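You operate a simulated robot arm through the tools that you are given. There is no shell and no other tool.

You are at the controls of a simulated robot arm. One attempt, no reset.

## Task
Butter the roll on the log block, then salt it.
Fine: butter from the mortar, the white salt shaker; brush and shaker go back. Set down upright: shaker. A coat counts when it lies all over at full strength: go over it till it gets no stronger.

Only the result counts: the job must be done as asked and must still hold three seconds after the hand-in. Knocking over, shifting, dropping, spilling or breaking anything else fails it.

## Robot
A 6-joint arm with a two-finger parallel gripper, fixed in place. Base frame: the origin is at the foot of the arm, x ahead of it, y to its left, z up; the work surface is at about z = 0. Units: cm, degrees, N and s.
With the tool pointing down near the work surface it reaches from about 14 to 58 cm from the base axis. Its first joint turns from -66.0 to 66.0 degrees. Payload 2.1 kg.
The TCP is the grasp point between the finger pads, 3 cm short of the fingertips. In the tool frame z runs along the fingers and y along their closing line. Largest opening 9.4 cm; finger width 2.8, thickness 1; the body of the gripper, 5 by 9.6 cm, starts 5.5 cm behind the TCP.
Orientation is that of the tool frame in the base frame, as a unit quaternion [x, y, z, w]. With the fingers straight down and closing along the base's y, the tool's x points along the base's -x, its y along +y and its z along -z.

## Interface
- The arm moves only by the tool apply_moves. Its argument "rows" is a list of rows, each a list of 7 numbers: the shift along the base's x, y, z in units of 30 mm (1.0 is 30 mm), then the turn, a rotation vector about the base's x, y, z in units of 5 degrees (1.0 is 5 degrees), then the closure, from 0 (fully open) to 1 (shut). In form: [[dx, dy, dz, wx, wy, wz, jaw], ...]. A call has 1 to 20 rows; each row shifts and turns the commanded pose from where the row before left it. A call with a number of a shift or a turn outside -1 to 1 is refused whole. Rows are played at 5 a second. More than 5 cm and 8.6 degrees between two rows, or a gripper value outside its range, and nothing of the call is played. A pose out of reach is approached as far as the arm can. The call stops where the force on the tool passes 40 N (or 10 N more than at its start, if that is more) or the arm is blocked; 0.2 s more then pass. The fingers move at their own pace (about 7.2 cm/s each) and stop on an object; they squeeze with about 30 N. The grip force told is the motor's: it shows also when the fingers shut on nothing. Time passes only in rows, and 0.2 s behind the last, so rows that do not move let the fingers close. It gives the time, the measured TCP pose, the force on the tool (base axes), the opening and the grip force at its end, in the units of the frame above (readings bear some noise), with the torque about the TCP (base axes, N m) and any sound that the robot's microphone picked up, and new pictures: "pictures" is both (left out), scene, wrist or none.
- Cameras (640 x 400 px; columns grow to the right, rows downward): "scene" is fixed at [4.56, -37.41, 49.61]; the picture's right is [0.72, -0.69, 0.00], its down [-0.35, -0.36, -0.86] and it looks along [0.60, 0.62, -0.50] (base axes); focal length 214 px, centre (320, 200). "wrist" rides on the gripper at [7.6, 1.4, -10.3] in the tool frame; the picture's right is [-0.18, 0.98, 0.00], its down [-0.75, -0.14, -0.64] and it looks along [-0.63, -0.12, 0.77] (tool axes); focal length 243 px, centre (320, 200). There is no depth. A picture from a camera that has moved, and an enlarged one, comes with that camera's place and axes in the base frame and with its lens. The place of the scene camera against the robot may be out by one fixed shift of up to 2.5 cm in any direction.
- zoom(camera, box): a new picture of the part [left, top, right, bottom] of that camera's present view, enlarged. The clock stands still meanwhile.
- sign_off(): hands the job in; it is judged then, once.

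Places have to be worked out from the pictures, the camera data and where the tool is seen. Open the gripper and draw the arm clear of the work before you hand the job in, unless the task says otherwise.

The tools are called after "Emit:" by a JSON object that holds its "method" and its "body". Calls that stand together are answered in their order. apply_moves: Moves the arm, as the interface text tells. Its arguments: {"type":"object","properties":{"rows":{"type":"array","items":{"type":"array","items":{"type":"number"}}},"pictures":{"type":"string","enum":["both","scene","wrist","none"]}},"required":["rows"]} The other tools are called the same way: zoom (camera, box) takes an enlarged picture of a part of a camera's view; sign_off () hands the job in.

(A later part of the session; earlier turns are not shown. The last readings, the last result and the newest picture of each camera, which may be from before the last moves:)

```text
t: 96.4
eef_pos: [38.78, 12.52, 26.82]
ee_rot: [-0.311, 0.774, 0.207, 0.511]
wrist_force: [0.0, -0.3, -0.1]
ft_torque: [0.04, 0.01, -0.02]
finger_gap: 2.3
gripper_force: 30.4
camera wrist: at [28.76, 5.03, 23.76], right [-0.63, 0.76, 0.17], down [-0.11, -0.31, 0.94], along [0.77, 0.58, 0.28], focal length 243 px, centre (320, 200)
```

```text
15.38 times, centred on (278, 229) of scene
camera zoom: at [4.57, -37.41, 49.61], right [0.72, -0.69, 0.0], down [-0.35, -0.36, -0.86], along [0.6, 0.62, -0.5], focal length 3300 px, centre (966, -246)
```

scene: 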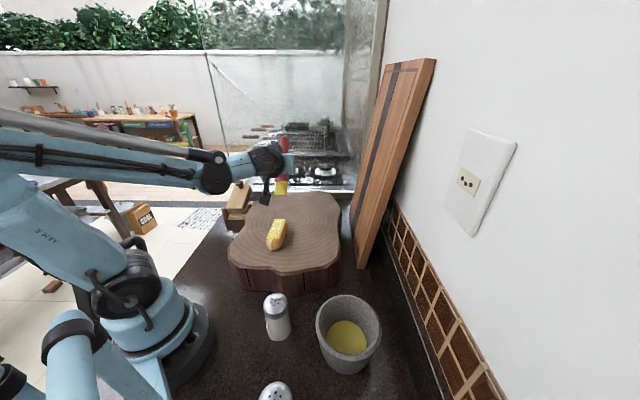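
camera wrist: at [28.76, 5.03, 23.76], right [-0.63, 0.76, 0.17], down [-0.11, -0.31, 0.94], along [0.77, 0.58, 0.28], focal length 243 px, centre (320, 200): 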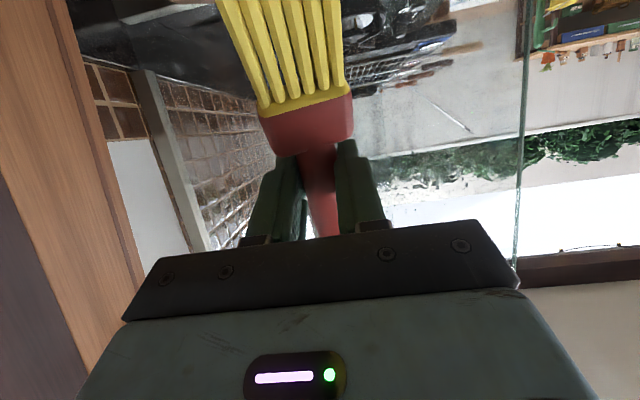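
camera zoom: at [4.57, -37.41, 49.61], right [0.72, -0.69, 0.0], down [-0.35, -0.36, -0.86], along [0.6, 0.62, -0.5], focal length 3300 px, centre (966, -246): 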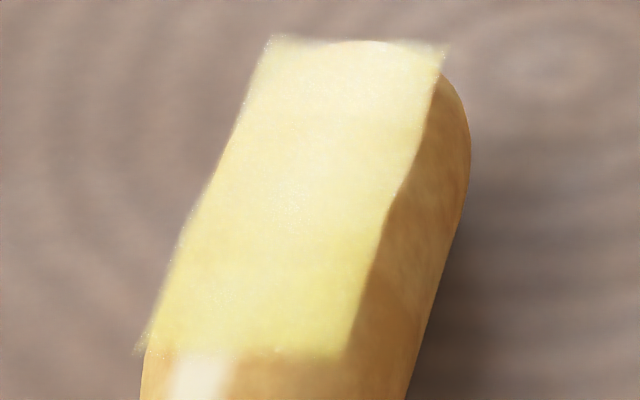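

The coat is nearly uniform but the far and near edge rows are still a bit thinner. I'll do another light pass over the far end and then over the full length.

Emit:
{"method": "apply_moves", "body": {"rows": [[-0.43, -0.44, -0.5, 0, 0, 0, 1], [-0.43, -0.44, -0.5, 0, 0, 0, 1], [-0.43, -0.44, -0.6, 0, 0, 0, 1], [0, 0, -0.35, 0, 0, 0, 1], [0, 0, -0.04, 0, 0, 0, 1], [0.1, 0.097, 0, 0, 0, 0, 1], [0.1, 0.097, 0, 0, 0, 0, 1], [0.1, 0.097, 0, 0, 0, 0, 1], [0, 0, 0, 0, 0, 0, 1]], "pictures": "scene"}}

Emit:
{"method": "zoom", "body": {"camera": "scene", "box": [252, 205, 308, 256]}}

```text
t: 98.4
eef_pos: [35.8, 9.42, 20.83]
ee_rot: [-0.313, 0.773, 0.209, 0.511]
wrist_force: [0.3, 0.5, -0.3]
ft_torque: [0.01, 0.02, 0.03]
finger_gap: 2.24
gripper_force: 29.8
```

scene: 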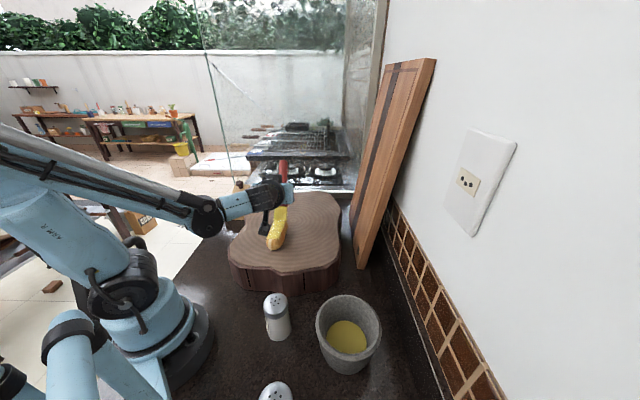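

```text
7.84 times, centred on (280, 230) of scene
camera zoom: at [4.57, -37.41, 49.61], right [0.72, -0.69, 0.0], down [-0.35, -0.36, -0.86], along [0.6, 0.62, -0.5], focal length 1682 px, centre (634, -39)
```

zoom: 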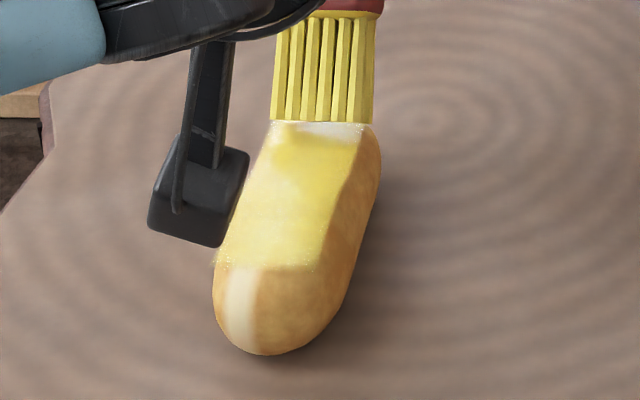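

The far edge row is visibly thin. With the tip right over it, I'll lower slightly and move back and forth gently there.

Emit:
{"method": "apply_moves", "body": {"rows": [[0, 0, -0.05, 0, 0, 0, 1], [0, 0, -0.03, 0, 0, 0, 1], [0, 0, 0, 0, 0, 0, 1]], "pictures": "none"}}

Emit:
{"method": "apply_moves", "body": {"rows": [[0.1, 0.097, 0, 0, 0, 0, 1], [0.1, 0.097, 0, 0, 0, 0, 1], [-0.1, -0.097, 0, 0, 0, 0, 1], [-0.1, -0.097, 0, 0, 0, 0, 1], [0, 0, 0, 0, 0, 0, 1]], "pictures": "scene"}}

Emit:
{"method": "zoom", "body": {"camera": "scene", "box": [252, 205, 308, 256]}}

```text
t: 99.2
eef_pos: [35.85, 9.49, 20.62]
ee_rot: [-0.311, 0.773, 0.207, 0.512]
wrist_force: [0.3, -0.1, 6.9]
ft_torque: [0.01, 0.22, 0.0]
finger_gap: 2.27
gripper_force: 30.2
```

```text
t: 100.4
eef_pos: [35.81, 9.4, 20.61]
ee_rot: [-0.312, 0.773, 0.208, 0.512]
wrist_force: [1.0, 0.0, 3.3]
ft_torque: [0.05, 0.09, -0.02]
finger_gap: 2.24
gripper_force: 30.7
```

scene: 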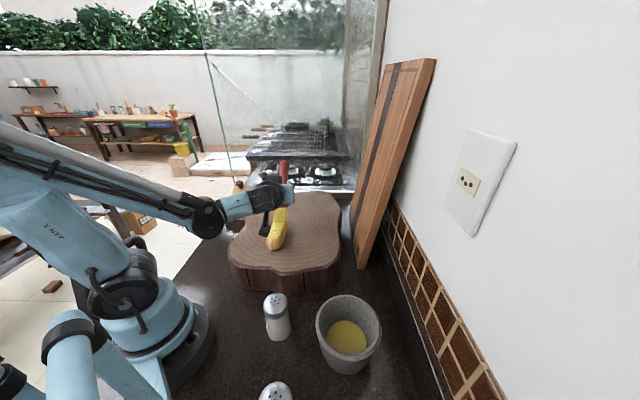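

```text
7.84 times, centred on (280, 230) of scene
camera zoom: at [4.56, -37.41, 49.61], right [0.72, -0.69, 0.0], down [-0.35, -0.36, -0.86], along [0.6, 0.62, -0.5], focal length 1682 px, centre (634, -39)
```

zoom: 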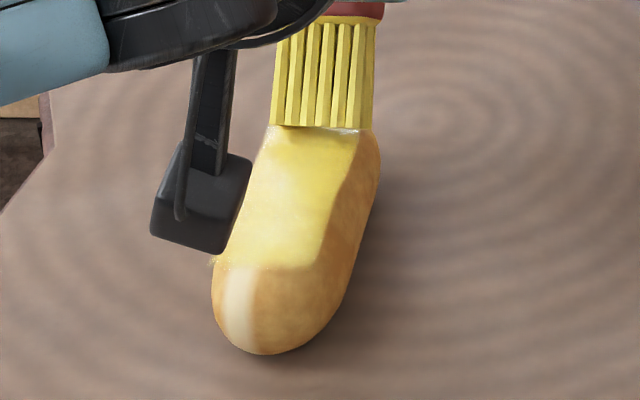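

Far edge filled in. I'll go slightly further out and back once more, then sweep along the whole length toward the near end.

Emit:
{"method": "apply_moves", "body": {"rows": [[0.1, 0.097, 0, 0, 0, 0, 1], [0.1, 0.097, 0, 0, 0, 0, 1], [0.1, 0.097, 0, 0, 0, 0, 1], [-0.1, -0.097, 0.01, 0, 0, 0, 1], [-0.1, -0.097, 0, 0, 0, 0, 1], [-0.12, -0.116, 0, 0, 0, 0, 1], [-0.12, -0.116, 0, 0, 0, 0, 1], [-0.12, -0.116, 0, 0, 0, 0, 1], [-0.12, -0.116, 0, 0, 0, 0, 1], [-0.12, -0.116, 0, 0, 0, 0, 1], [-0.12, -0.116, 0, 0, 0, 0, 1], [0, 0, 0, 0, 0, 0, 1]], "pictures": "none"}}

Emit:
{"method": "apply_moves", "body": {"rows": [[-0.12, -0.116, 0, 0, 0, 0, 1], [-0.12, -0.116, 0, 0, 0, 0, 1], [-0.12, -0.116, 0, 0, 0, 0, 1], [-0.12, -0.116, 0, 0, 0, 0, 1], [0, 0, 0, 0, 0, 0, 1]], "pictures": "scene"}}

Emit:
{"method": "zoom", "body": {"camera": "scene", "box": [252, 205, 308, 256]}}

```text
t: 103.0
eef_pos: [33.87, 7.66, 20.6]
ee_rot: [-0.312, 0.773, 0.208, 0.511]
wrist_force: [-1.2, 0.3, 0.2]
ft_torque: [-0.05, 0.08, -0.02]
finger_gap: 2.24
gripper_force: 30.4
```

```text
t: 104.2
eef_pos: [32.47, 6.09, 20.6]
ee_rot: [-0.312, 0.773, 0.208, 0.511]
wrist_force: [0.0, -0.4, -0.4]
ft_torque: [0.0, 0.01, 0.0]
finger_gap: 2.25
gripper_force: 29.9
```

scene: 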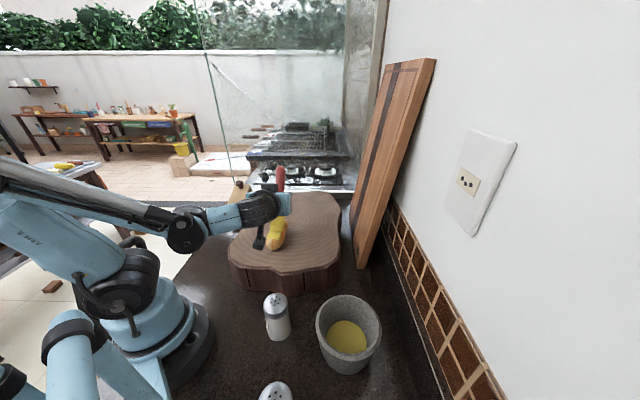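

```text
7.84 times, centred on (280, 230) of scene
camera zoom: at [4.56, -37.41, 49.61], right [0.72, -0.69, 0.0], down [-0.35, -0.36, -0.86], along [0.6, 0.62, -0.5], focal length 1682 px, centre (634, -39)
```

zoom: 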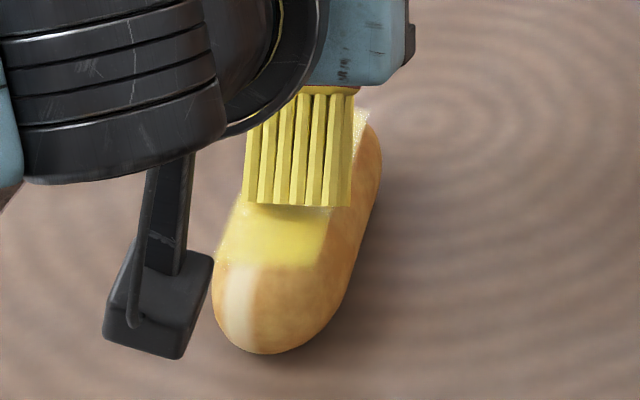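

Emit:
{"method": "apply_moves", "body": {"rows": [[0, 0, -0.03, 0, 0, 0, 1], [-0.12, -0.116, 0, 0, 0, 0, 1], [-0.12, -0.116, 0, 0, 0, 0, 1], [-0.12, -0.116, 0, 0, 0, 0, 1], [0, 0, 0, 0, 0, 0, 1]], "pictures": "none"}}

Emit:
{"method": "apply_moves", "body": {"rows": [[-0.12, -0.116, 0, 0, 0, 0, 1], [-0.12, -0.116, 0, 0, 0, 0, 1], [-0.12, -0.116, 0, 0, 0, 0, 1], [0, 0, 0, 0, 0, 0, 1]], "pictures": "scene"}}

Emit:
{"method": "zoom", "body": {"camera": "scene", "box": [252, 205, 308, 256]}}

```text
t: 105.4
eef_pos: [31.31, 5.15, 20.5]
ee_rot: [-0.312, 0.774, 0.207, 0.511]
wrist_force: [-0.3, 0.3, 5.3]
ft_torque: [-0.05, 0.2, -0.02]
finger_gap: 2.25
gripper_force: 29.6
```

```text
t: 106.4
eef_pos: [30.32, 4.08, 20.54]
ee_rot: [-0.312, 0.773, 0.207, 0.512]
wrist_force: [1.4, 1.1, 4.7]
ft_torque: [0.03, 0.1, -0.06]
finger_gap: 2.25
gripper_force: 29.6
```

scene: 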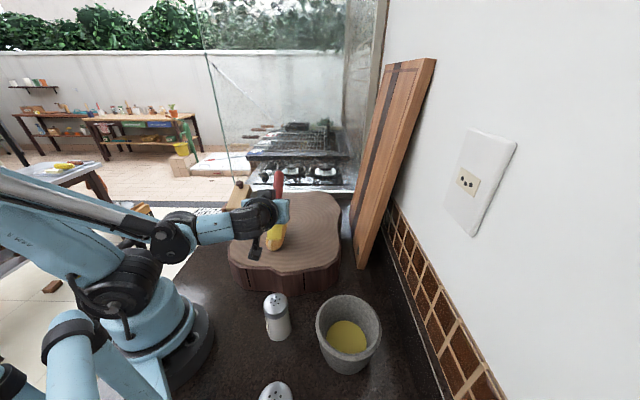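

```text
7.84 times, centred on (280, 230) of scene
camera zoom: at [4.56, -37.41, 49.61], right [0.72, -0.69, 0.0], down [-0.35, -0.36, -0.86], along [0.6, 0.62, -0.5], focal length 1682 px, centre (634, -39)
```

zoom: 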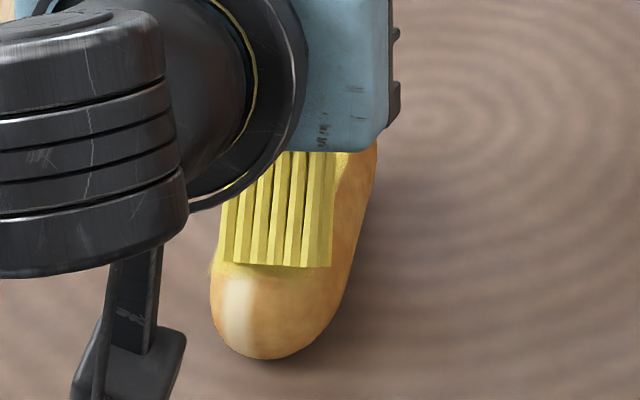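

The tip is at the near edge in light contact. A small sideways wiggle will cover the side edges, then I'll lift and inspect.

Emit:
{"method": "apply_moves", "body": {"rows": [[-0.09, 0.09, 0, 0, 0, 0, 1], [-0.05, -0.05, 0, 0, 0, 0, 1], [0.09, -0.09, 0, 0, 0, 0, 1], [0, 0, 0.5, 0, 0, 0, 1], [0.4, 0.387, 0.8, 0, 0, 0, 1], [0.8, 0.774, 0.5, 0, 0, 0, 1], [0.8, 0.774, 0.3, 0, 0, 0, 1], [0.6, 0.58, 0, 0, 0, 0, 1], [0, 0, 0, 0, 0, 0, 1]], "pictures": "scene"}}

Emit:
{"method": "zoom", "body": {"camera": "scene", "box": [264, 216, 292, 242]}}

Emit:
{"method": "zoom", "body": {"camera": "scene", "box": [252, 212, 308, 256]}}

```text
t: 108.4
eef_pos: [37.92, 11.63, 26.66]
ee_rot: [-0.312, 0.773, 0.209, 0.512]
wrist_force: [1.0, 0.2, -0.8]
ft_torque: [-0.03, -0.01, -0.03]
finger_gap: 2.24
gripper_force: 29.6
```

scene: 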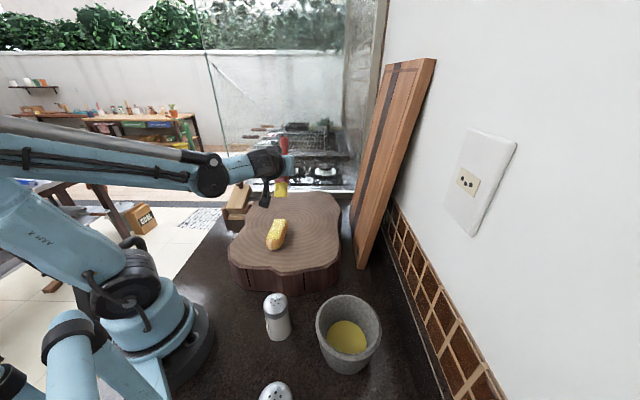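

```text
15.38 times, centred on (278, 229) of scene
camera zoom: at [4.57, -37.41, 49.61], right [0.72, -0.69, 0.0], down [-0.35, -0.36, -0.86], along [0.6, 0.62, -0.5], focal length 3300 px, centre (966, -246)
```

zoom: 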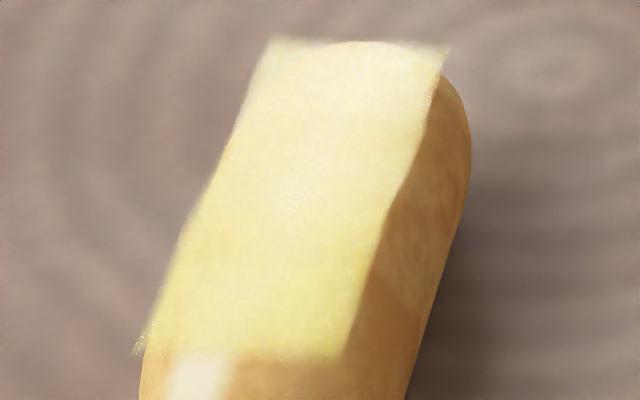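

```text
9.09 times, centred on (280, 234) of scene
camera zoom: at [4.57, -37.41, 49.61], right [0.72, -0.69, 0.0], down [-0.35, -0.36, -0.86], along [0.6, 0.62, -0.5], focal length 1950 px, centre (684, -109)
```

zoom: 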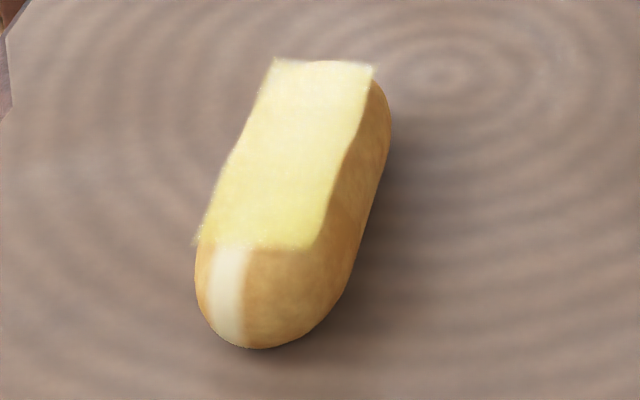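

The picture no longer changes with more brushing, so the coat looks saturated. I'll untilt the tool and view the roll from above with the wrist camera to confirm.

Emit:
{"method": "apply_moves", "body": {"rows": [[-0.379, 0.057, 0.05, -0.665, 0.688, 0, 1], [-0.379, 0.057, 0, -0.665, 0.688, 0, 1], [-0.379, 0.057, 0, -0.665, 0.688, 0, 1], [-0.379, 0.057, 0, -0.665, 0.688, 0, 1], [-0.379, 0.057, 0, -0.665, 0.688, 0, 1], [-0.379, 0.057, 0, -0.665, 0.688, 0, 1], [-0.379, 0.057, 0, -0.665, 0.688, 0, 1], [-0.379, 0.057, 0, -0.665, 0.688, 0, 1], [-0.379, 0.057, 0, -0.665, 0.688, 0, 1], [-0.379, 0.057, 0, -0.665, 0.688, 0, 1], [-0.379, 0.057, 0, -0.665, 0.688, 0, 1], [-0.379, 0.057, 0, -0.665, 0.688, 0, 1], [-0.379, 0.057, 0, -0.665, 0.688, 0, 1], [-0.379, 0.057, 0, -0.665, 0.688, 0, 1], [0, 0, 0, 0, 0, 0, 1]]}}

Emit:
{"method": "zoom", "body": {"camera": "wrist", "box": [150, 30, 262, 156]}}

```text
t: 111.6
eef_pos: [22.09, 13.87, 26.86]
ee_rot: [-0.374, 0.928, -0.001, 0.0]
wrist_force: [-0.2, -0.6, -1.0]
ft_torque: [-0.03, -0.02, -0.01]
finger_gap: 2.21
gripper_force: 30.5
camera wrist: at [15.48, 9.74, 37.2], right [-0.55, 0.84, 0.0], down [0.64, 0.42, 0.64], along [0.54, 0.35, -0.77], focal length 243 px, centre (320, 200)
```

scene: 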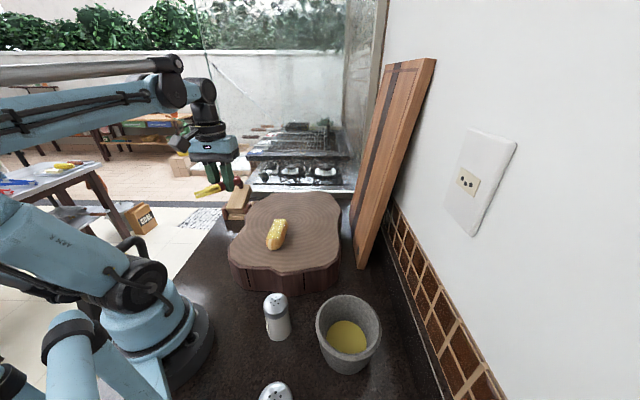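
wrist: 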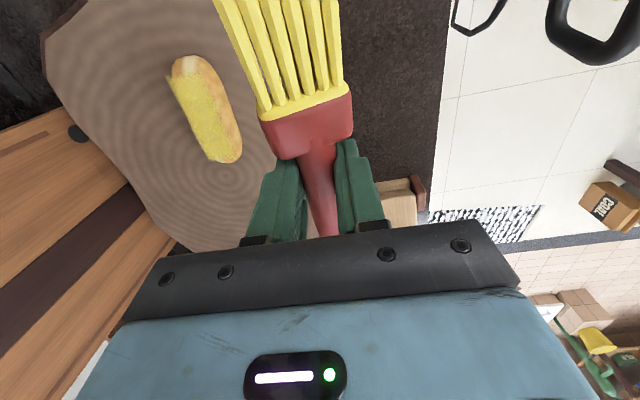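

```text
3.17 times, centred on (206, 93) of wrist
camera zoom: at [15.48, 9.74, 37.2], right [-0.55, 0.84, 0.0], down [0.64, 0.42, 0.64], along [0.54, 0.35, -0.77], focal length 770 px, centre (682, 540)
```

zoom: 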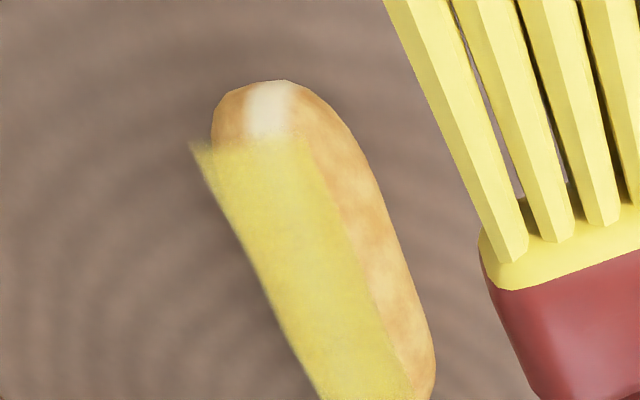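

Emit:
{"method": "zoom", "body": {"camera": "wrist", "box": [160, 50, 250, 170]}}

```text
3.33 times, centred on (205, 110) of wrist
camera zoom: at [15.48, 9.74, 37.2], right [-0.55, 0.84, 0.0], down [0.64, 0.42, 0.64], along [0.54, 0.35, -0.77], focal length 809 px, centre (703, 500)
```

zoom: 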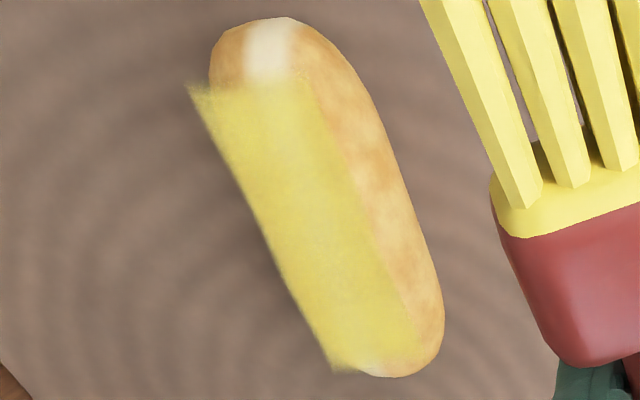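

Emit:
{"method": "zoom", "body": {"camera": "wrist", "box": [160, 60, 220, 110]}}

Emit:
{"method": "zoom", "body": {"camera": "wrist", "box": [190, 115, 250, 165]}}

```text
8.00 times, centred on (190, 85) of wrist
camera zoom: at [15.48, 9.74, 37.2], right [-0.55, 0.84, 0.0], down [0.64, 0.42, 0.64], along [0.54, 0.35, -0.77], focal length 1941 px, centre (1360, 1120)
```

zoom: 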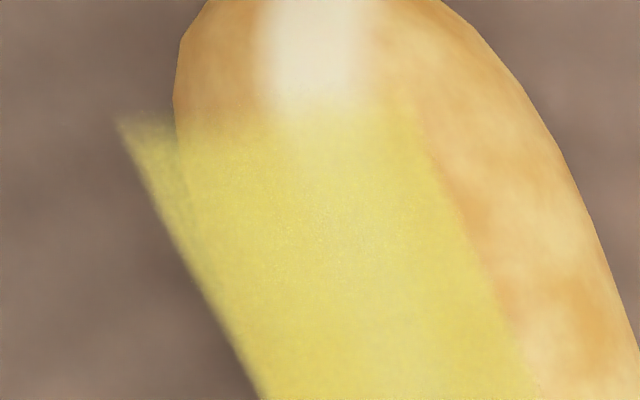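

```text
8.00 times, centred on (220, 140) of wrist
camera zoom: at [15.48, 9.74, 37.2], right [-0.55, 0.84, 0.0], down [0.64, 0.42, 0.64], along [0.54, 0.35, -0.77], focal length 1941 px, centre (1120, 680)
```

zoom: 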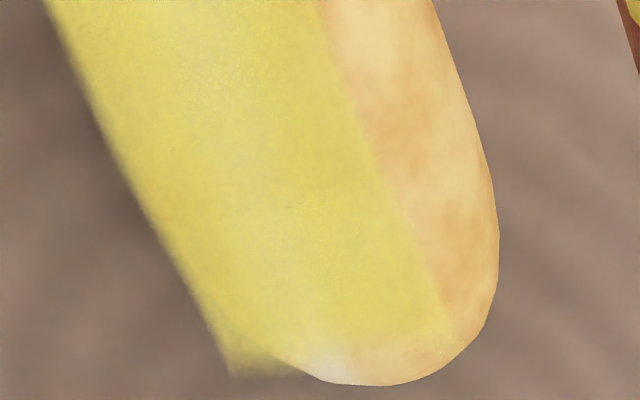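

The coat is strong, but it fades slightly toward the two short ends. I'll make one more pass that runs past both ends, so I'm re-tilting over the far end.

Emit:
{"method": "apply_moves", "body": {"rows": [[0.326, -0.107, 0, 0.665, -0.688, 0, 1], [0.326, -0.107, 0, 0.665, -0.688, 0, 1], [0.326, -0.107, 0, 0.665, -0.688, 0, 1], [0.326, -0.107, 0, 0.665, -0.688, 0, 1], [0.326, -0.107, 0, 0.665, -0.688, 0, 1], [0.326, -0.107, 0, 0.665, -0.688, 0, 1], [0.326, -0.107, 0, 0.665, -0.688, 0, 1], [0.326, -0.107, 0, 0.665, -0.688, 0, 1], [0.326, -0.107, 0, 0.665, -0.688, 0, 1], [0.326, -0.107, -0.1, 0.665, -0.688, 0, 1], [0.326, -0.107, -0.2, 0.665, -0.688, 0, 1], [0.326, -0.107, -0.3, 0.665, -0.688, 0, 1], [0.326, -0.107, -0.4, 0.665, -0.688, 0, 1], [0.326, -0.107, -0.4, 0.665, -0.688, 0, 1], [0, 0, -0.3, 0, 0, 0, 1], [0, 0, 0, 0, 0, 0, 1]], "pictures": "scene"}}

Emit:
{"method": "zoom", "body": {"camera": "scene", "box": [252, 205, 308, 256]}}

```text
t: 115.0
eef_pos: [35.69, 9.3, 21.78]
ee_rot: [-0.312, 0.773, 0.208, 0.512]
wrist_force: [-0.6, 0.1, 0.1]
ft_torque: [-0.05, 0.0, 0.01]
finger_gap: 2.21
gripper_force: 30.2
```

scene: 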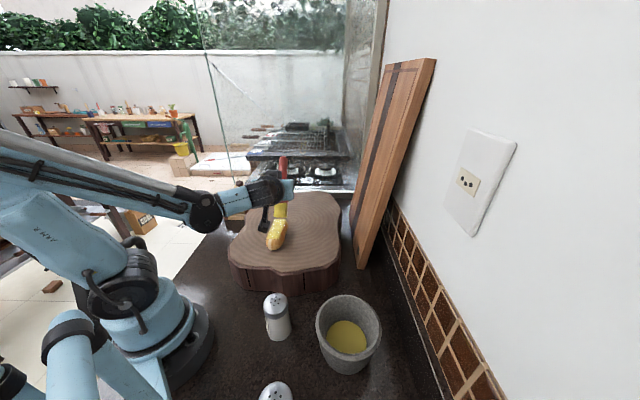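

```text
7.84 times, centred on (280, 230) of scene
camera zoom: at [4.56, -37.41, 49.61], right [0.72, -0.69, 0.0], down [-0.35, -0.36, -0.86], along [0.6, 0.62, -0.5], focal length 1682 px, centre (634, -39)
```

zoom: 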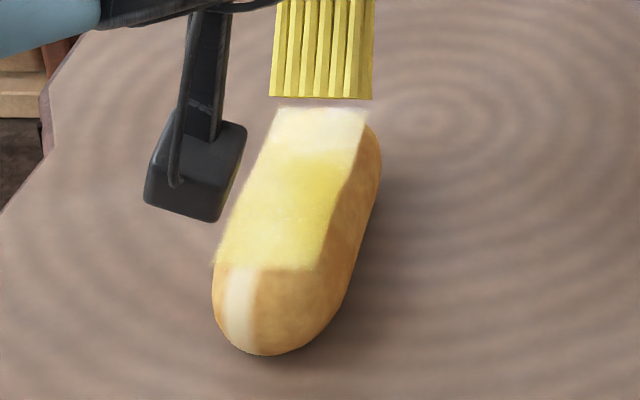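

Emit:
{"method": "apply_moves", "body": {"rows": [[0, 0, -0.33, 0, 0, 0, 1], [0, 0, -0.03, 0, 0, 0, 1], [0.1, 0.097, 0, 0, 0, 0, 1], [0.1, 0.097, 0, 0, 0, 0, 1], [0.1, 0.097, -0.01, 0, 0, 0, 1], [0.1, 0.097, -0.02, 0, 0, 0, 1], [0, 0, 0, 0, 0, 0, 1]], "pictures": "scene"}}

Emit:
{"method": "zoom", "body": {"camera": "scene", "box": [252, 205, 308, 256]}}

```text
t: 116.6
eef_pos: [36.97, 10.47, 20.54]
ee_rot: [-0.312, 0.773, 0.208, 0.512]
wrist_force: [0.0, 0.9, 0.0]
ft_torque: [-0.02, 0.02, 0.05]
finger_gap: 2.23
gripper_force: 30.2
```

scene: 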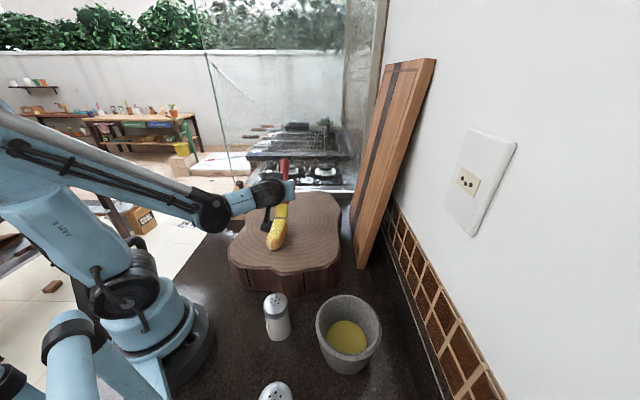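

```text
7.84 times, centred on (280, 230) of scene
camera zoom: at [4.57, -37.41, 49.61], right [0.72, -0.69, 0.0], down [-0.35, -0.36, -0.86], along [0.6, 0.62, -0.5], focal length 1682 px, centre (634, -39)
```

zoom: 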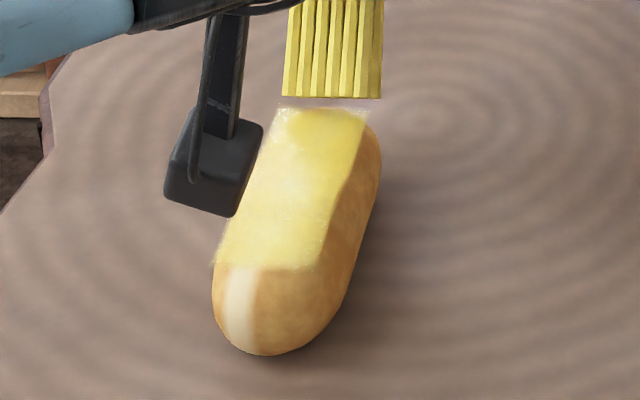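

Far end is well covered. I'll shift about 0.4 cm left to centre on the patch and sweep all the way past the near end.

Emit:
{"method": "apply_moves", "body": {"rows": [[-0.095, 0.095, 0.02, 0, 0, 0, 1], [-0.12, -0.116, 0, 0, 0, 0, 1], [-0.12, -0.116, 0, 0, 0, 0, 1], [-0.12, -0.116, 0, 0, 0, 0, 1], [-0.12, -0.116, 0, 0, 0, 0, 1], [-0.12, -0.116, 0, 0, 0, 0, 1], [-0.12, -0.116, 0, 0, 0, 0, 1], [-0.12, -0.116, 0, 0, 0, 0, 1], [-0.12, -0.116, 0, 0, 0, 0, 1], [-0.12, -0.116, 0, 0, 0, 0, 1], [-0.12, -0.116, 0, 0, 0, 0, 1], [0, 0, 0, 0, 0, 0, 1]], "pictures": "scene"}}

Emit:
{"method": "zoom", "body": {"camera": "scene", "box": [252, 205, 308, 256]}}

```text
t: 119.2
eef_pos: [33.08, 7.33, 20.7]
ee_rot: [-0.311, 0.773, 0.207, 0.512]
wrist_force: [-0.4, 0.6, -0.2]
ft_torque: [-0.01, 0.04, 0.0]
finger_gap: 2.21
gripper_force: 29.5
```

scene: 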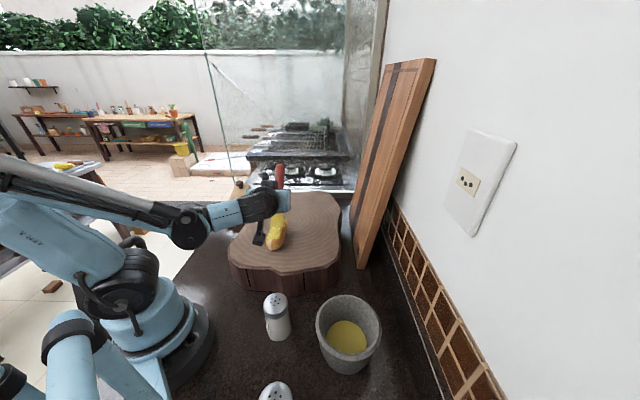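

```text
7.84 times, centred on (280, 230) of scene
camera zoom: at [4.56, -37.41, 49.61], right [0.72, -0.69, 0.0], down [-0.35, -0.36, -0.86], along [0.6, 0.62, -0.5], focal length 1682 px, centre (634, -39)
```

zoom: 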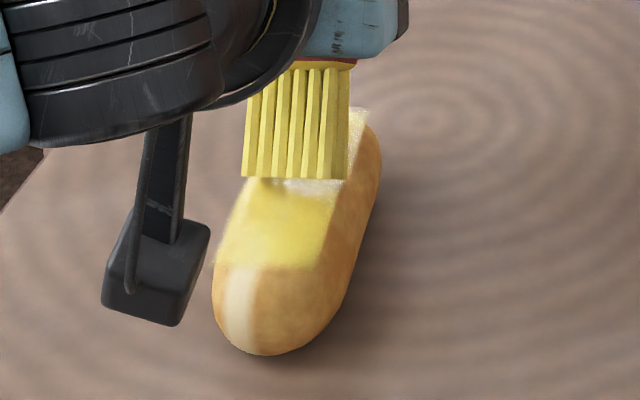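

Emit:
{"method": "apply_moves", "body": {"rows": [[0, 0, -0.04, 0, 0, 0, 1], [-0.12, -0.116, 0, 0, 0, 0, 1], [-0.12, -0.116, 0, 0, 0, 0, 1], [-0.12, -0.116, 0, 0, 0, 0, 1], [-0.12, -0.116, 0, 0, 0, 0, 1], [-0.12, -0.116, 0, 0, 0, 0, 1], [-0.12, -0.116, 0, 0, 0, 0, 1], [0, 0, 0, 0, 0, 0, 1]], "pictures": "none"}}

Emit:
{"method": "apply_moves", "body": {"rows": [[-0.12, -0.116, 0, 0, 0, 0, 1], [-0.12, -0.116, -0.02, 0, 0, 0, 1], [-0.1, -0.097, -0.02, 0, 0, 0, 1], [0, 0, 0, 0, 0, 0, 1]], "pictures": "scene"}}

Emit:
{"method": "zoom", "body": {"camera": "scene", "box": [252, 205, 308, 256]}}

```text
t: 121.0
eef_pos: [30.83, 5.16, 20.44]
ee_rot: [-0.312, 0.773, 0.208, 0.511]
wrist_force: [-0.6, -0.7, -0.3]
ft_torque: [-0.02, 0.0, 0.01]
finger_gap: 2.2
gripper_force: 29.7
```

```text
t: 122.0
eef_pos: [29.97, 4.27, 20.56]
ee_rot: [-0.311, 0.774, 0.207, 0.511]
wrist_force: [-0.4, 0.5, 2.3]
ft_torque: [-0.03, 0.08, -0.06]
finger_gap: 2.14
gripper_force: 29.5
```

scene: 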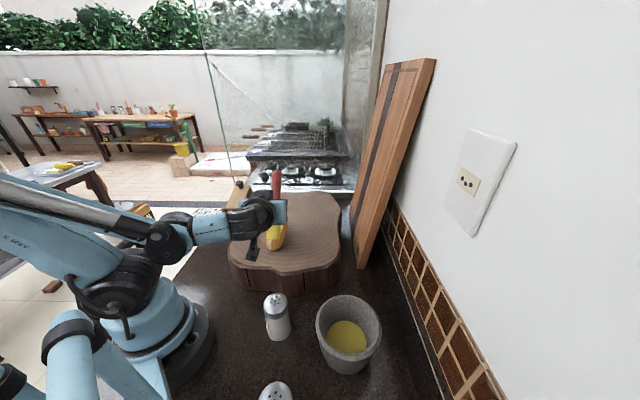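

```text
7.84 times, centred on (280, 230) of scene
camera zoom: at [4.56, -37.41, 49.61], right [0.72, -0.69, 0.0], down [-0.35, -0.36, -0.86], along [0.6, 0.62, -0.5], focal length 1682 px, centre (634, -39)
```

zoom: 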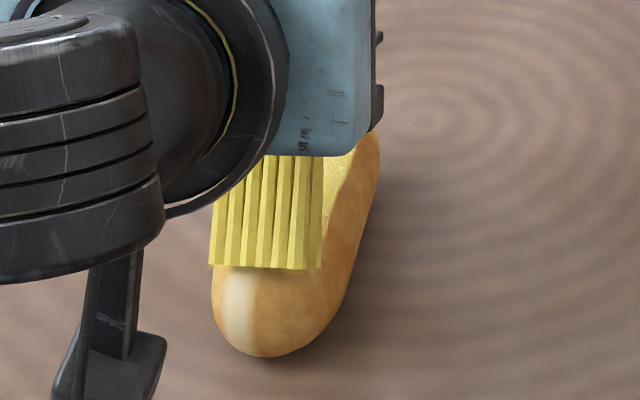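

The bristles are exactly on the patch's near edge. I'll go a touch further, return, then lift and inspect from above.

Emit:
{"method": "apply_moves", "body": {"rows": [[-0.1, -0.097, -0.02, 0, 0, 0, 1], [-0.1, -0.097, -0.02, 0, 0, 0, 1], [0.1, 0.097, 0.04, 0, 0, 0, 1], [0.12, 0.116, 0.01, 0, 0, 0, 1], [0, 0, 0.5, 0, 0, 0, 1], [0.3, 0.29, 0.8, 0, 0, 0, 1], [0.3, 0.29, 0.8, 0, 0, 0, 1], [0, 0, 0, 0, 0, 0, 1]], "pictures": "scene"}}

Emit:
{"method": "zoom", "body": {"camera": "scene", "box": [252, 205, 308, 256]}}

```text
t: 123.8
eef_pos: [31.66, 6.0, 26.8]
ee_rot: [-0.313, 0.773, 0.209, 0.511]
wrist_force: [0.4, 0.7, -0.5]
ft_torque: [0.02, 0.0, 0.02]
finger_gap: 2.15
gripper_force: 29.9
```

scene: 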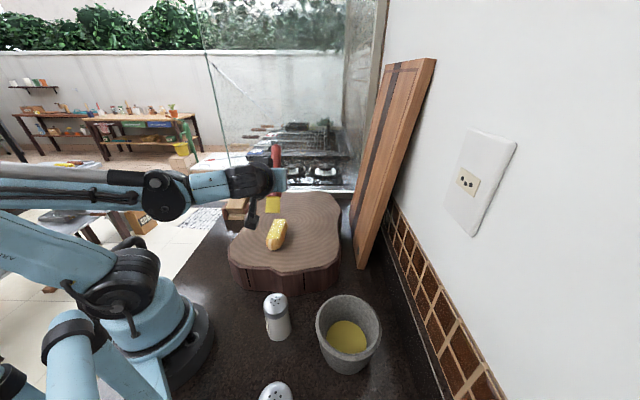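

```text
7.84 times, centred on (280, 230) of scene
camera zoom: at [4.57, -37.41, 49.61], right [0.72, -0.69, 0.0], down [-0.35, -0.36, -0.86], along [0.6, 0.62, -0.5], focal length 1682 px, centre (634, -39)
```

zoom: 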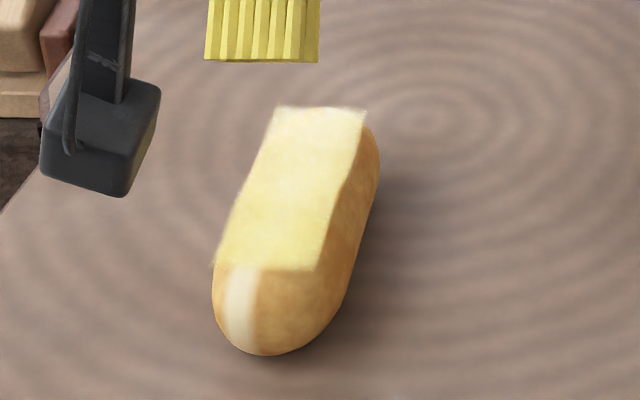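

The coat now looks uniform and unchanged by further brushing, so the butter is done. Next I'll untilt and take the brush back above its original spot on the block.

Emit:
{"method": "apply_moves", "body": {"rows": [[-0.123, 0.186, 0, -0.665, 0.688, 0, 1], [-0.123, 0.186, 0, -0.665, 0.688, 0, 1], [-0.123, 0.186, 0, -0.665, 0.688, 0, 1], [-0.123, 0.186, 0, -0.665, 0.688, 0, 1], [-0.123, 0.186, 0, -0.665, 0.688, 0, 1], [-0.123, 0.186, 0, -0.665, 0.688, 0, 1], [-0.123, 0.186, 0, -0.665, 0.688, 0, 1], [-0.123, 0.186, 0, -0.665, 0.688, 0, 1], [-0.123, 0.186, 0, -0.665, 0.688, 0, 1], [-0.123, 0.186, 0, -0.665, 0.688, 0, 1], [-0.123, 0.186, 0, -0.665, 0.688, 0, 1], [-0.123, 0.186, 0, -0.665, 0.688, 0, 1], [-0.123, 0.186, 0, -0.665, 0.688, 0, 1], [-0.123, 0.186, 0, -0.665, 0.688, 0, 1], [0, 0, -0.5, 0, 0, -0.64, 1], [0, 0, -0.5, 0, 0, -0.64, 1], [0, 0, 0, 0, 0, 0, 1]]}}

Emit:
{"method": "zoom", "body": {"camera": "wrist", "box": [160, 0, 420, 170]}}

Emit:
{"method": "zoom", "body": {"camera": "scene", "box": [180, 150, 340, 260]}}

```text
t: 127.4
eef_pos: [26.51, 13.8, 23.82]
ee_rot: [-0.322, 0.947, 0.0, -0.001]
wrist_force: [-0.6, -0.9, -0.2]
ft_torque: [0.02, 0.01, 0.0]
finger_gap: 2.15
gripper_force: 29.6
camera wrist: at [19.63, 10.47, 34.13], right [-0.45, 0.89, 0.0], down [0.68, 0.35, 0.64], along [0.57, 0.29, -0.77], focal length 243 px, centre (320, 200)
```

scene: 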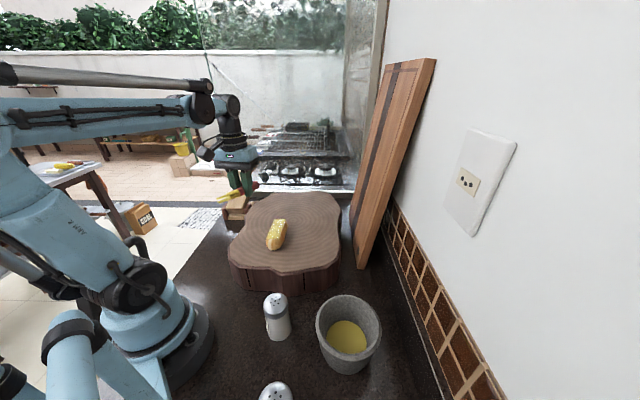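
wrist: 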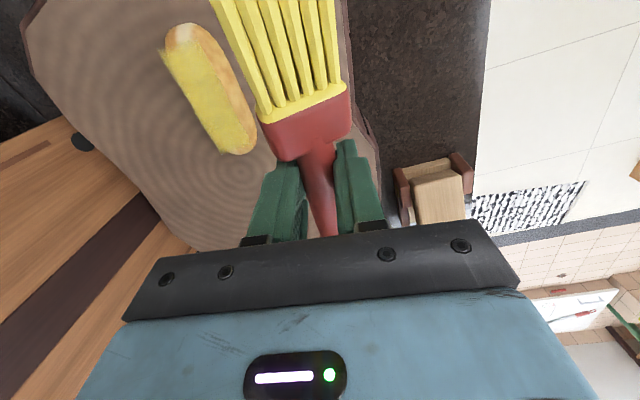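

```text
2.35 times, centred on (290, 85) of wrist
camera zoom: at [19.63, 10.47, 34.13], right [-0.45, 0.89, 0.0], down [0.68, 0.35, 0.64], along [0.57, 0.29, -0.77], focal length 571 px, centre (391, 471)
```

zoom: 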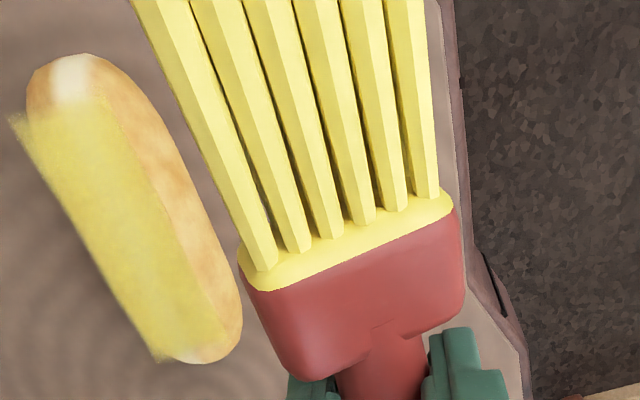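

```text
3.64 times, centred on (260, 205) of scene
camera zoom: at [4.56, -37.41, 49.61], right [0.72, -0.69, 0.0], down [-0.35, -0.36, -0.86], along [0.6, 0.62, -0.5], focal length 780 px, centre (538, 182)
```

zoom: 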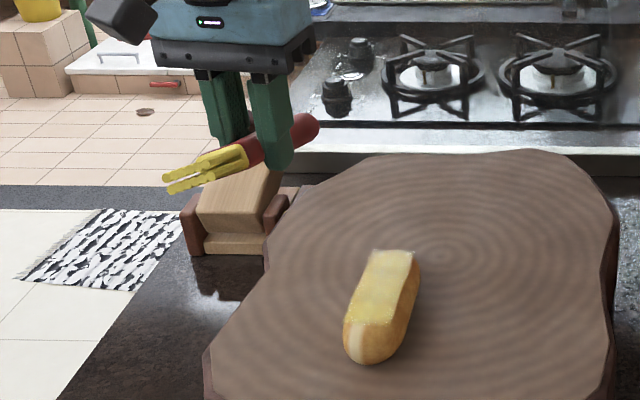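

The top view confirms an even coat. The bristle end is tilted up about 36°, so as I lower, the handle's rear end will meet the block first and pivot the brush back flat. I'll lower carefully.

Emit:
{"method": "apply_moves", "body": {"rows": [[0.07, 0.04, -0.7, 0, 0, 0, 1], [0.06, 0.04, -0.7, 0, 0, 0, 1], [0, 0, -0.5, 0, 0, 0, 1], [0, 0, -0.3, 0, 0, 0, 1], [0, 0, 0, 0, 0, 0, 1]], "pictures": "scene"}}

Emit:
{"method": "zoom", "body": {"camera": "scene", "box": [190, 160, 310, 250]}}

```text
t: 128.6
eef_pos: [26.83, 14.14, 17.25]
ee_rot: [-0.323, 0.946, 0.001, 0.0]
wrist_force: [-0.3, -0.5, -0.3]
ft_torque: [0.0, 0.0, -0.04]
finger_gap: 2.17
gripper_force: 29.6
```

scene: 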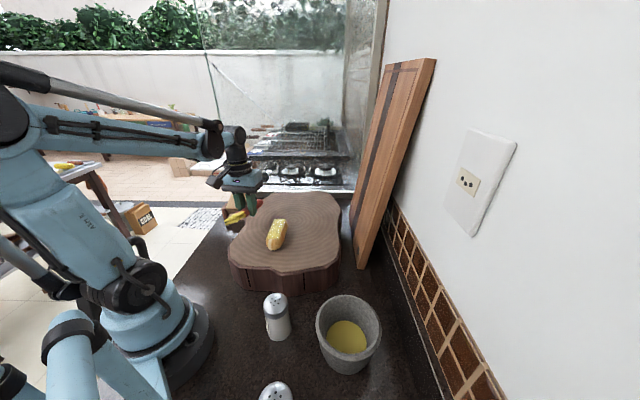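

```text
4.44 times, centred on (250, 205) of scene
camera zoom: at [4.56, -37.41, 49.61], right [0.72, -0.69, 0.0], down [-0.35, -0.36, -0.86], along [0.6, 0.62, -0.5], focal length 953 px, centre (631, 178)
```

zoom: 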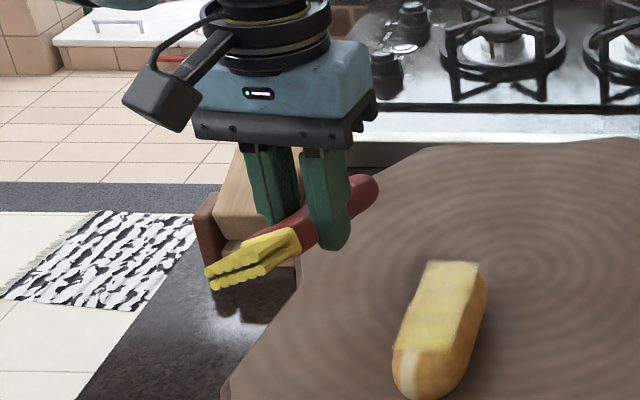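

Emit:
{"method": "apply_moves", "body": {"rows": [[0, 0, -0.15, 0, 0, 0, 1], [0, 0, -0.15, 0, 0, 0, 1], [0, 0, -0.1, 0, 0, 0, 1], [0, 0, 0, 0, 0, 0, 1]], "pictures": "none"}}

Emit:
{"method": "apply_moves", "body": {"rows": [[0, 0, -0.1, 0, 0, 0, 1], [0, 0, -0.1, 0, 0, 0, 1], [0, 0, 0, 0, 0, 0, 1]], "pictures": "scene"}}

Emit:
{"method": "zoom", "body": {"camera": "scene", "box": [190, 160, 310, 250]}}

```text
t: 129.6
eef_pos: [26.88, 14.15, 16.07]
ee_rot: [-0.322, 0.947, 0.001, 0.0]
wrist_force: [0.4, -0.3, -0.2]
ft_torque: [0.0, -0.01, 0.01]
finger_gap: 2.15
gripper_force: 30.1
```

```text
t: 130.4
eef_pos: [26.96, 14.07, 15.36]
ee_rot: [-0.323, 0.947, 0.0, 0.0]
wrist_force: [-0.2, 0.6, -0.7]
ft_torque: [-0.02, -0.02, 0.02]
finger_gap: 2.2
gripper_force: 29.9
```

scene: 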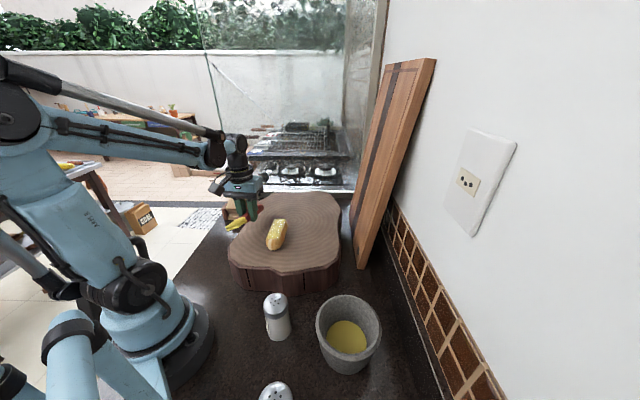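

```text
4.44 times, centred on (250, 205) of scene
camera zoom: at [4.56, -37.41, 49.61], right [0.72, -0.69, 0.0], down [-0.35, -0.36, -0.86], along [0.6, 0.62, -0.5], focal length 953 px, centre (631, 178)
```

zoom: 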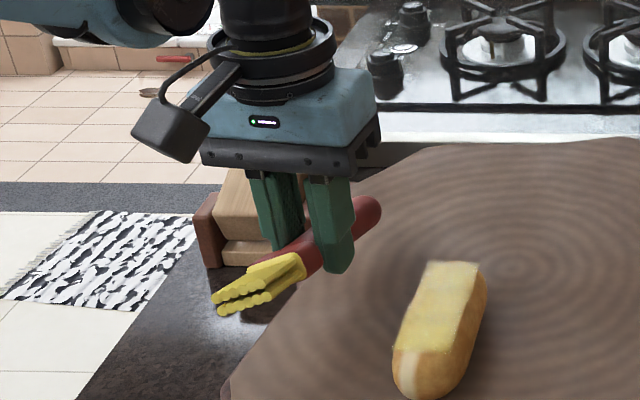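

Emit:
{"method": "apply_moves", "body": {"rows": [[0, 0, -0.1, 0, 0, 0, 1], [0, 0, -0.1, 0, 0, 0, 1], [0, 0, -0.1, 0, 0, 0, 1], [0, 0, 0, 0, 0, 0, 1]], "pictures": "none"}}

Emit:
{"method": "apply_moves", "body": {"rows": [[0, 0, -0.1, 0, 0, 0, 1], [0, 0, -0.1, 0, 0, 0, 1], [0, 0, 0, 0, 0, 0, 1]], "pictures": "both"}}

Emit:
{"method": "zoom", "body": {"camera": "scene", "box": [190, 160, 310, 250]}}

```text
t: 131.4
eef_pos: [26.91, 14.11, 14.54]
ee_rot: [-0.321, 0.947, 0.0, 0.0]
wrist_force: [-0.1, 0.0, 0.4]
ft_torque: [-0.02, 0.01, 0.02]
finger_gap: 2.18
gripper_force: 29.8
```

```text
t: 132.2
eef_pos: [26.83, 14.11, 13.79]
ee_rot: [-0.322, 0.947, 0.001, 0.0]
wrist_force: [-1.0, -0.4, -0.8]
ft_torque: [0.01, 0.02, -0.02]
finger_gap: 2.17
gripper_force: 30.2
camera wrist: at [19.93, 10.72, 24.23], right [-0.45, 0.89, 0.0], down [0.68, 0.35, 0.64], along [0.57, 0.29, -0.77], focal length 243 px, centre (320, 200)
```

scene: 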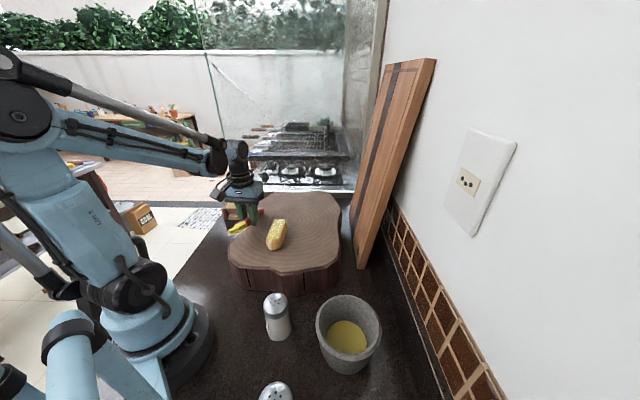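
wrist: 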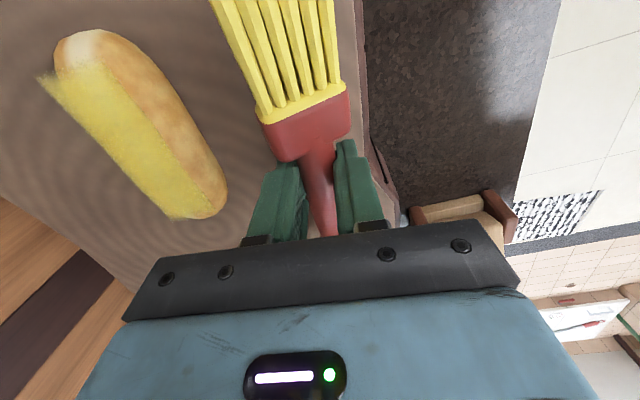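

```text
4.44 times, centred on (250, 205) of scene
camera zoom: at [4.56, -37.41, 49.61], right [0.72, -0.69, 0.0], down [-0.35, -0.36, -0.86], along [0.6, 0.62, -0.5], focal length 953 px, centre (631, 178)
```

zoom: 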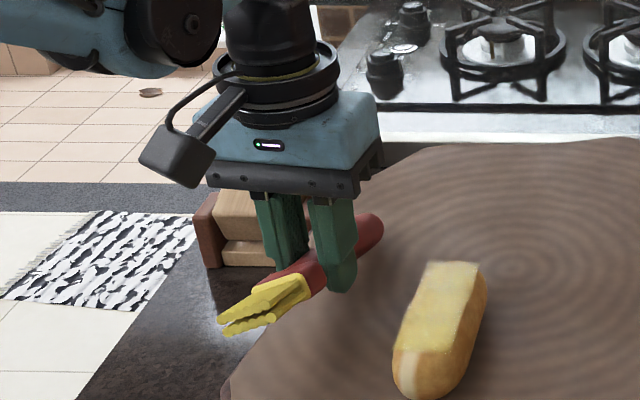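

No contact yet, so the brush has evidently also slid up between the fingers a little. I'll lower further in small steps.

Emit:
{"method": "apply_moves", "body": {"rows": [[0, 0, -0.1, 0, 0, 0, 1], [0, 0, -0.1, 0, 0, 0, 1], [0, 0, 0, 0, 0, 0, 1]], "pictures": "none"}}

Emit:
{"method": "apply_moves", "body": {"rows": [[0, 0, -0.1, 0, 0, 0, 1], [0, 0, -0.1, 0, 0, 0, 1], [0, 0, 0, 0, 0, 0, 1]], "pictures": "both"}}

Emit:
{"method": "zoom", "body": {"camera": "scene", "box": [210, 180, 290, 240]}}

Emit:
{"method": "zoom", "body": {"camera": "wrist", "box": [220, 60, 420, 240]}}

```text
t: 133.0
eef_pos: [26.97, 14.13, 13.32]
ee_rot: [-0.323, 0.946, 0.0, -0.001]
wrist_force: [-3.6, -2.2, 13.2]
ft_torque: [0.52, -0.58, 0.05]
finger_gap: 2.17
gripper_force: 30.1
```

```text
t: 133.8
eef_pos: [26.8, 14.09, 12.76]
ee_rot: [-0.323, 0.947, 0.0, 0.0]
wrist_force: [-4.8, -1.0, 10.4]
ft_torque: [0.49, -0.45, 0.22]
finger_gap: 2.14
gripper_force: 30.0
camera wrist: at [19.95, 10.71, 23.06], right [-0.45, 0.89, 0.0], down [0.68, 0.35, 0.64], along [0.57, 0.29, -0.77], focal length 243 px, centre (320, 200)
```

scene: 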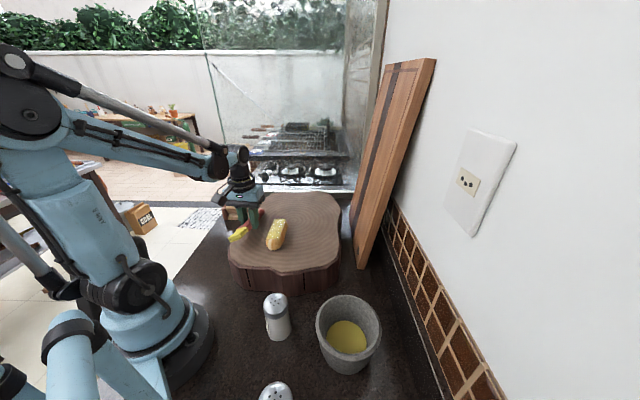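
wrist: 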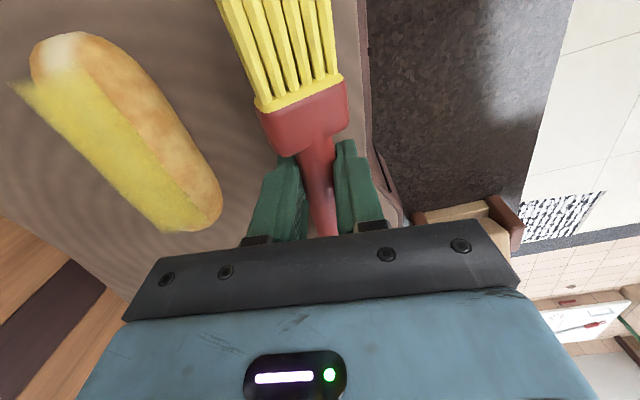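

```text
6.67 times, centred on (250, 210) of scene
camera zoom: at [4.56, -37.41, 49.61], right [0.72, -0.69, 0.0], down [-0.35, -0.36, -0.86], along [0.6, 0.62, -0.5], focal length 1430 px, centre (787, 133)
```

zoom: 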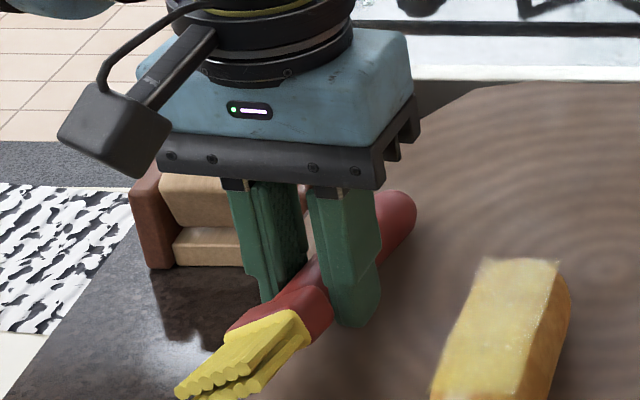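

```text
2.22 times, centred on (320, 150) of wrist
camera zoom: at [19.95, 10.71, 23.06], right [-0.45, 0.89, 0.0], down [0.68, 0.35, 0.64], along [0.57, 0.29, -0.77], focal length 539 px, centre (320, 311)
```

zoom: 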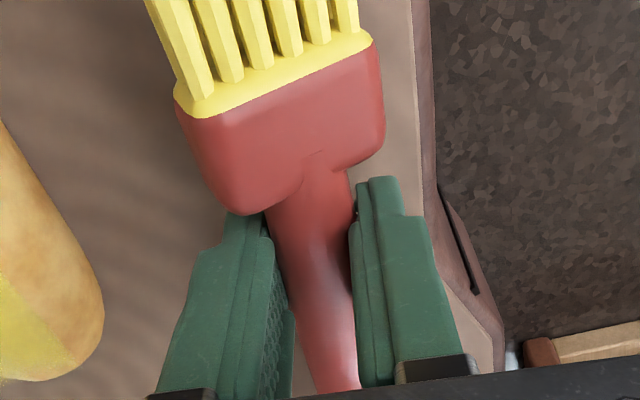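

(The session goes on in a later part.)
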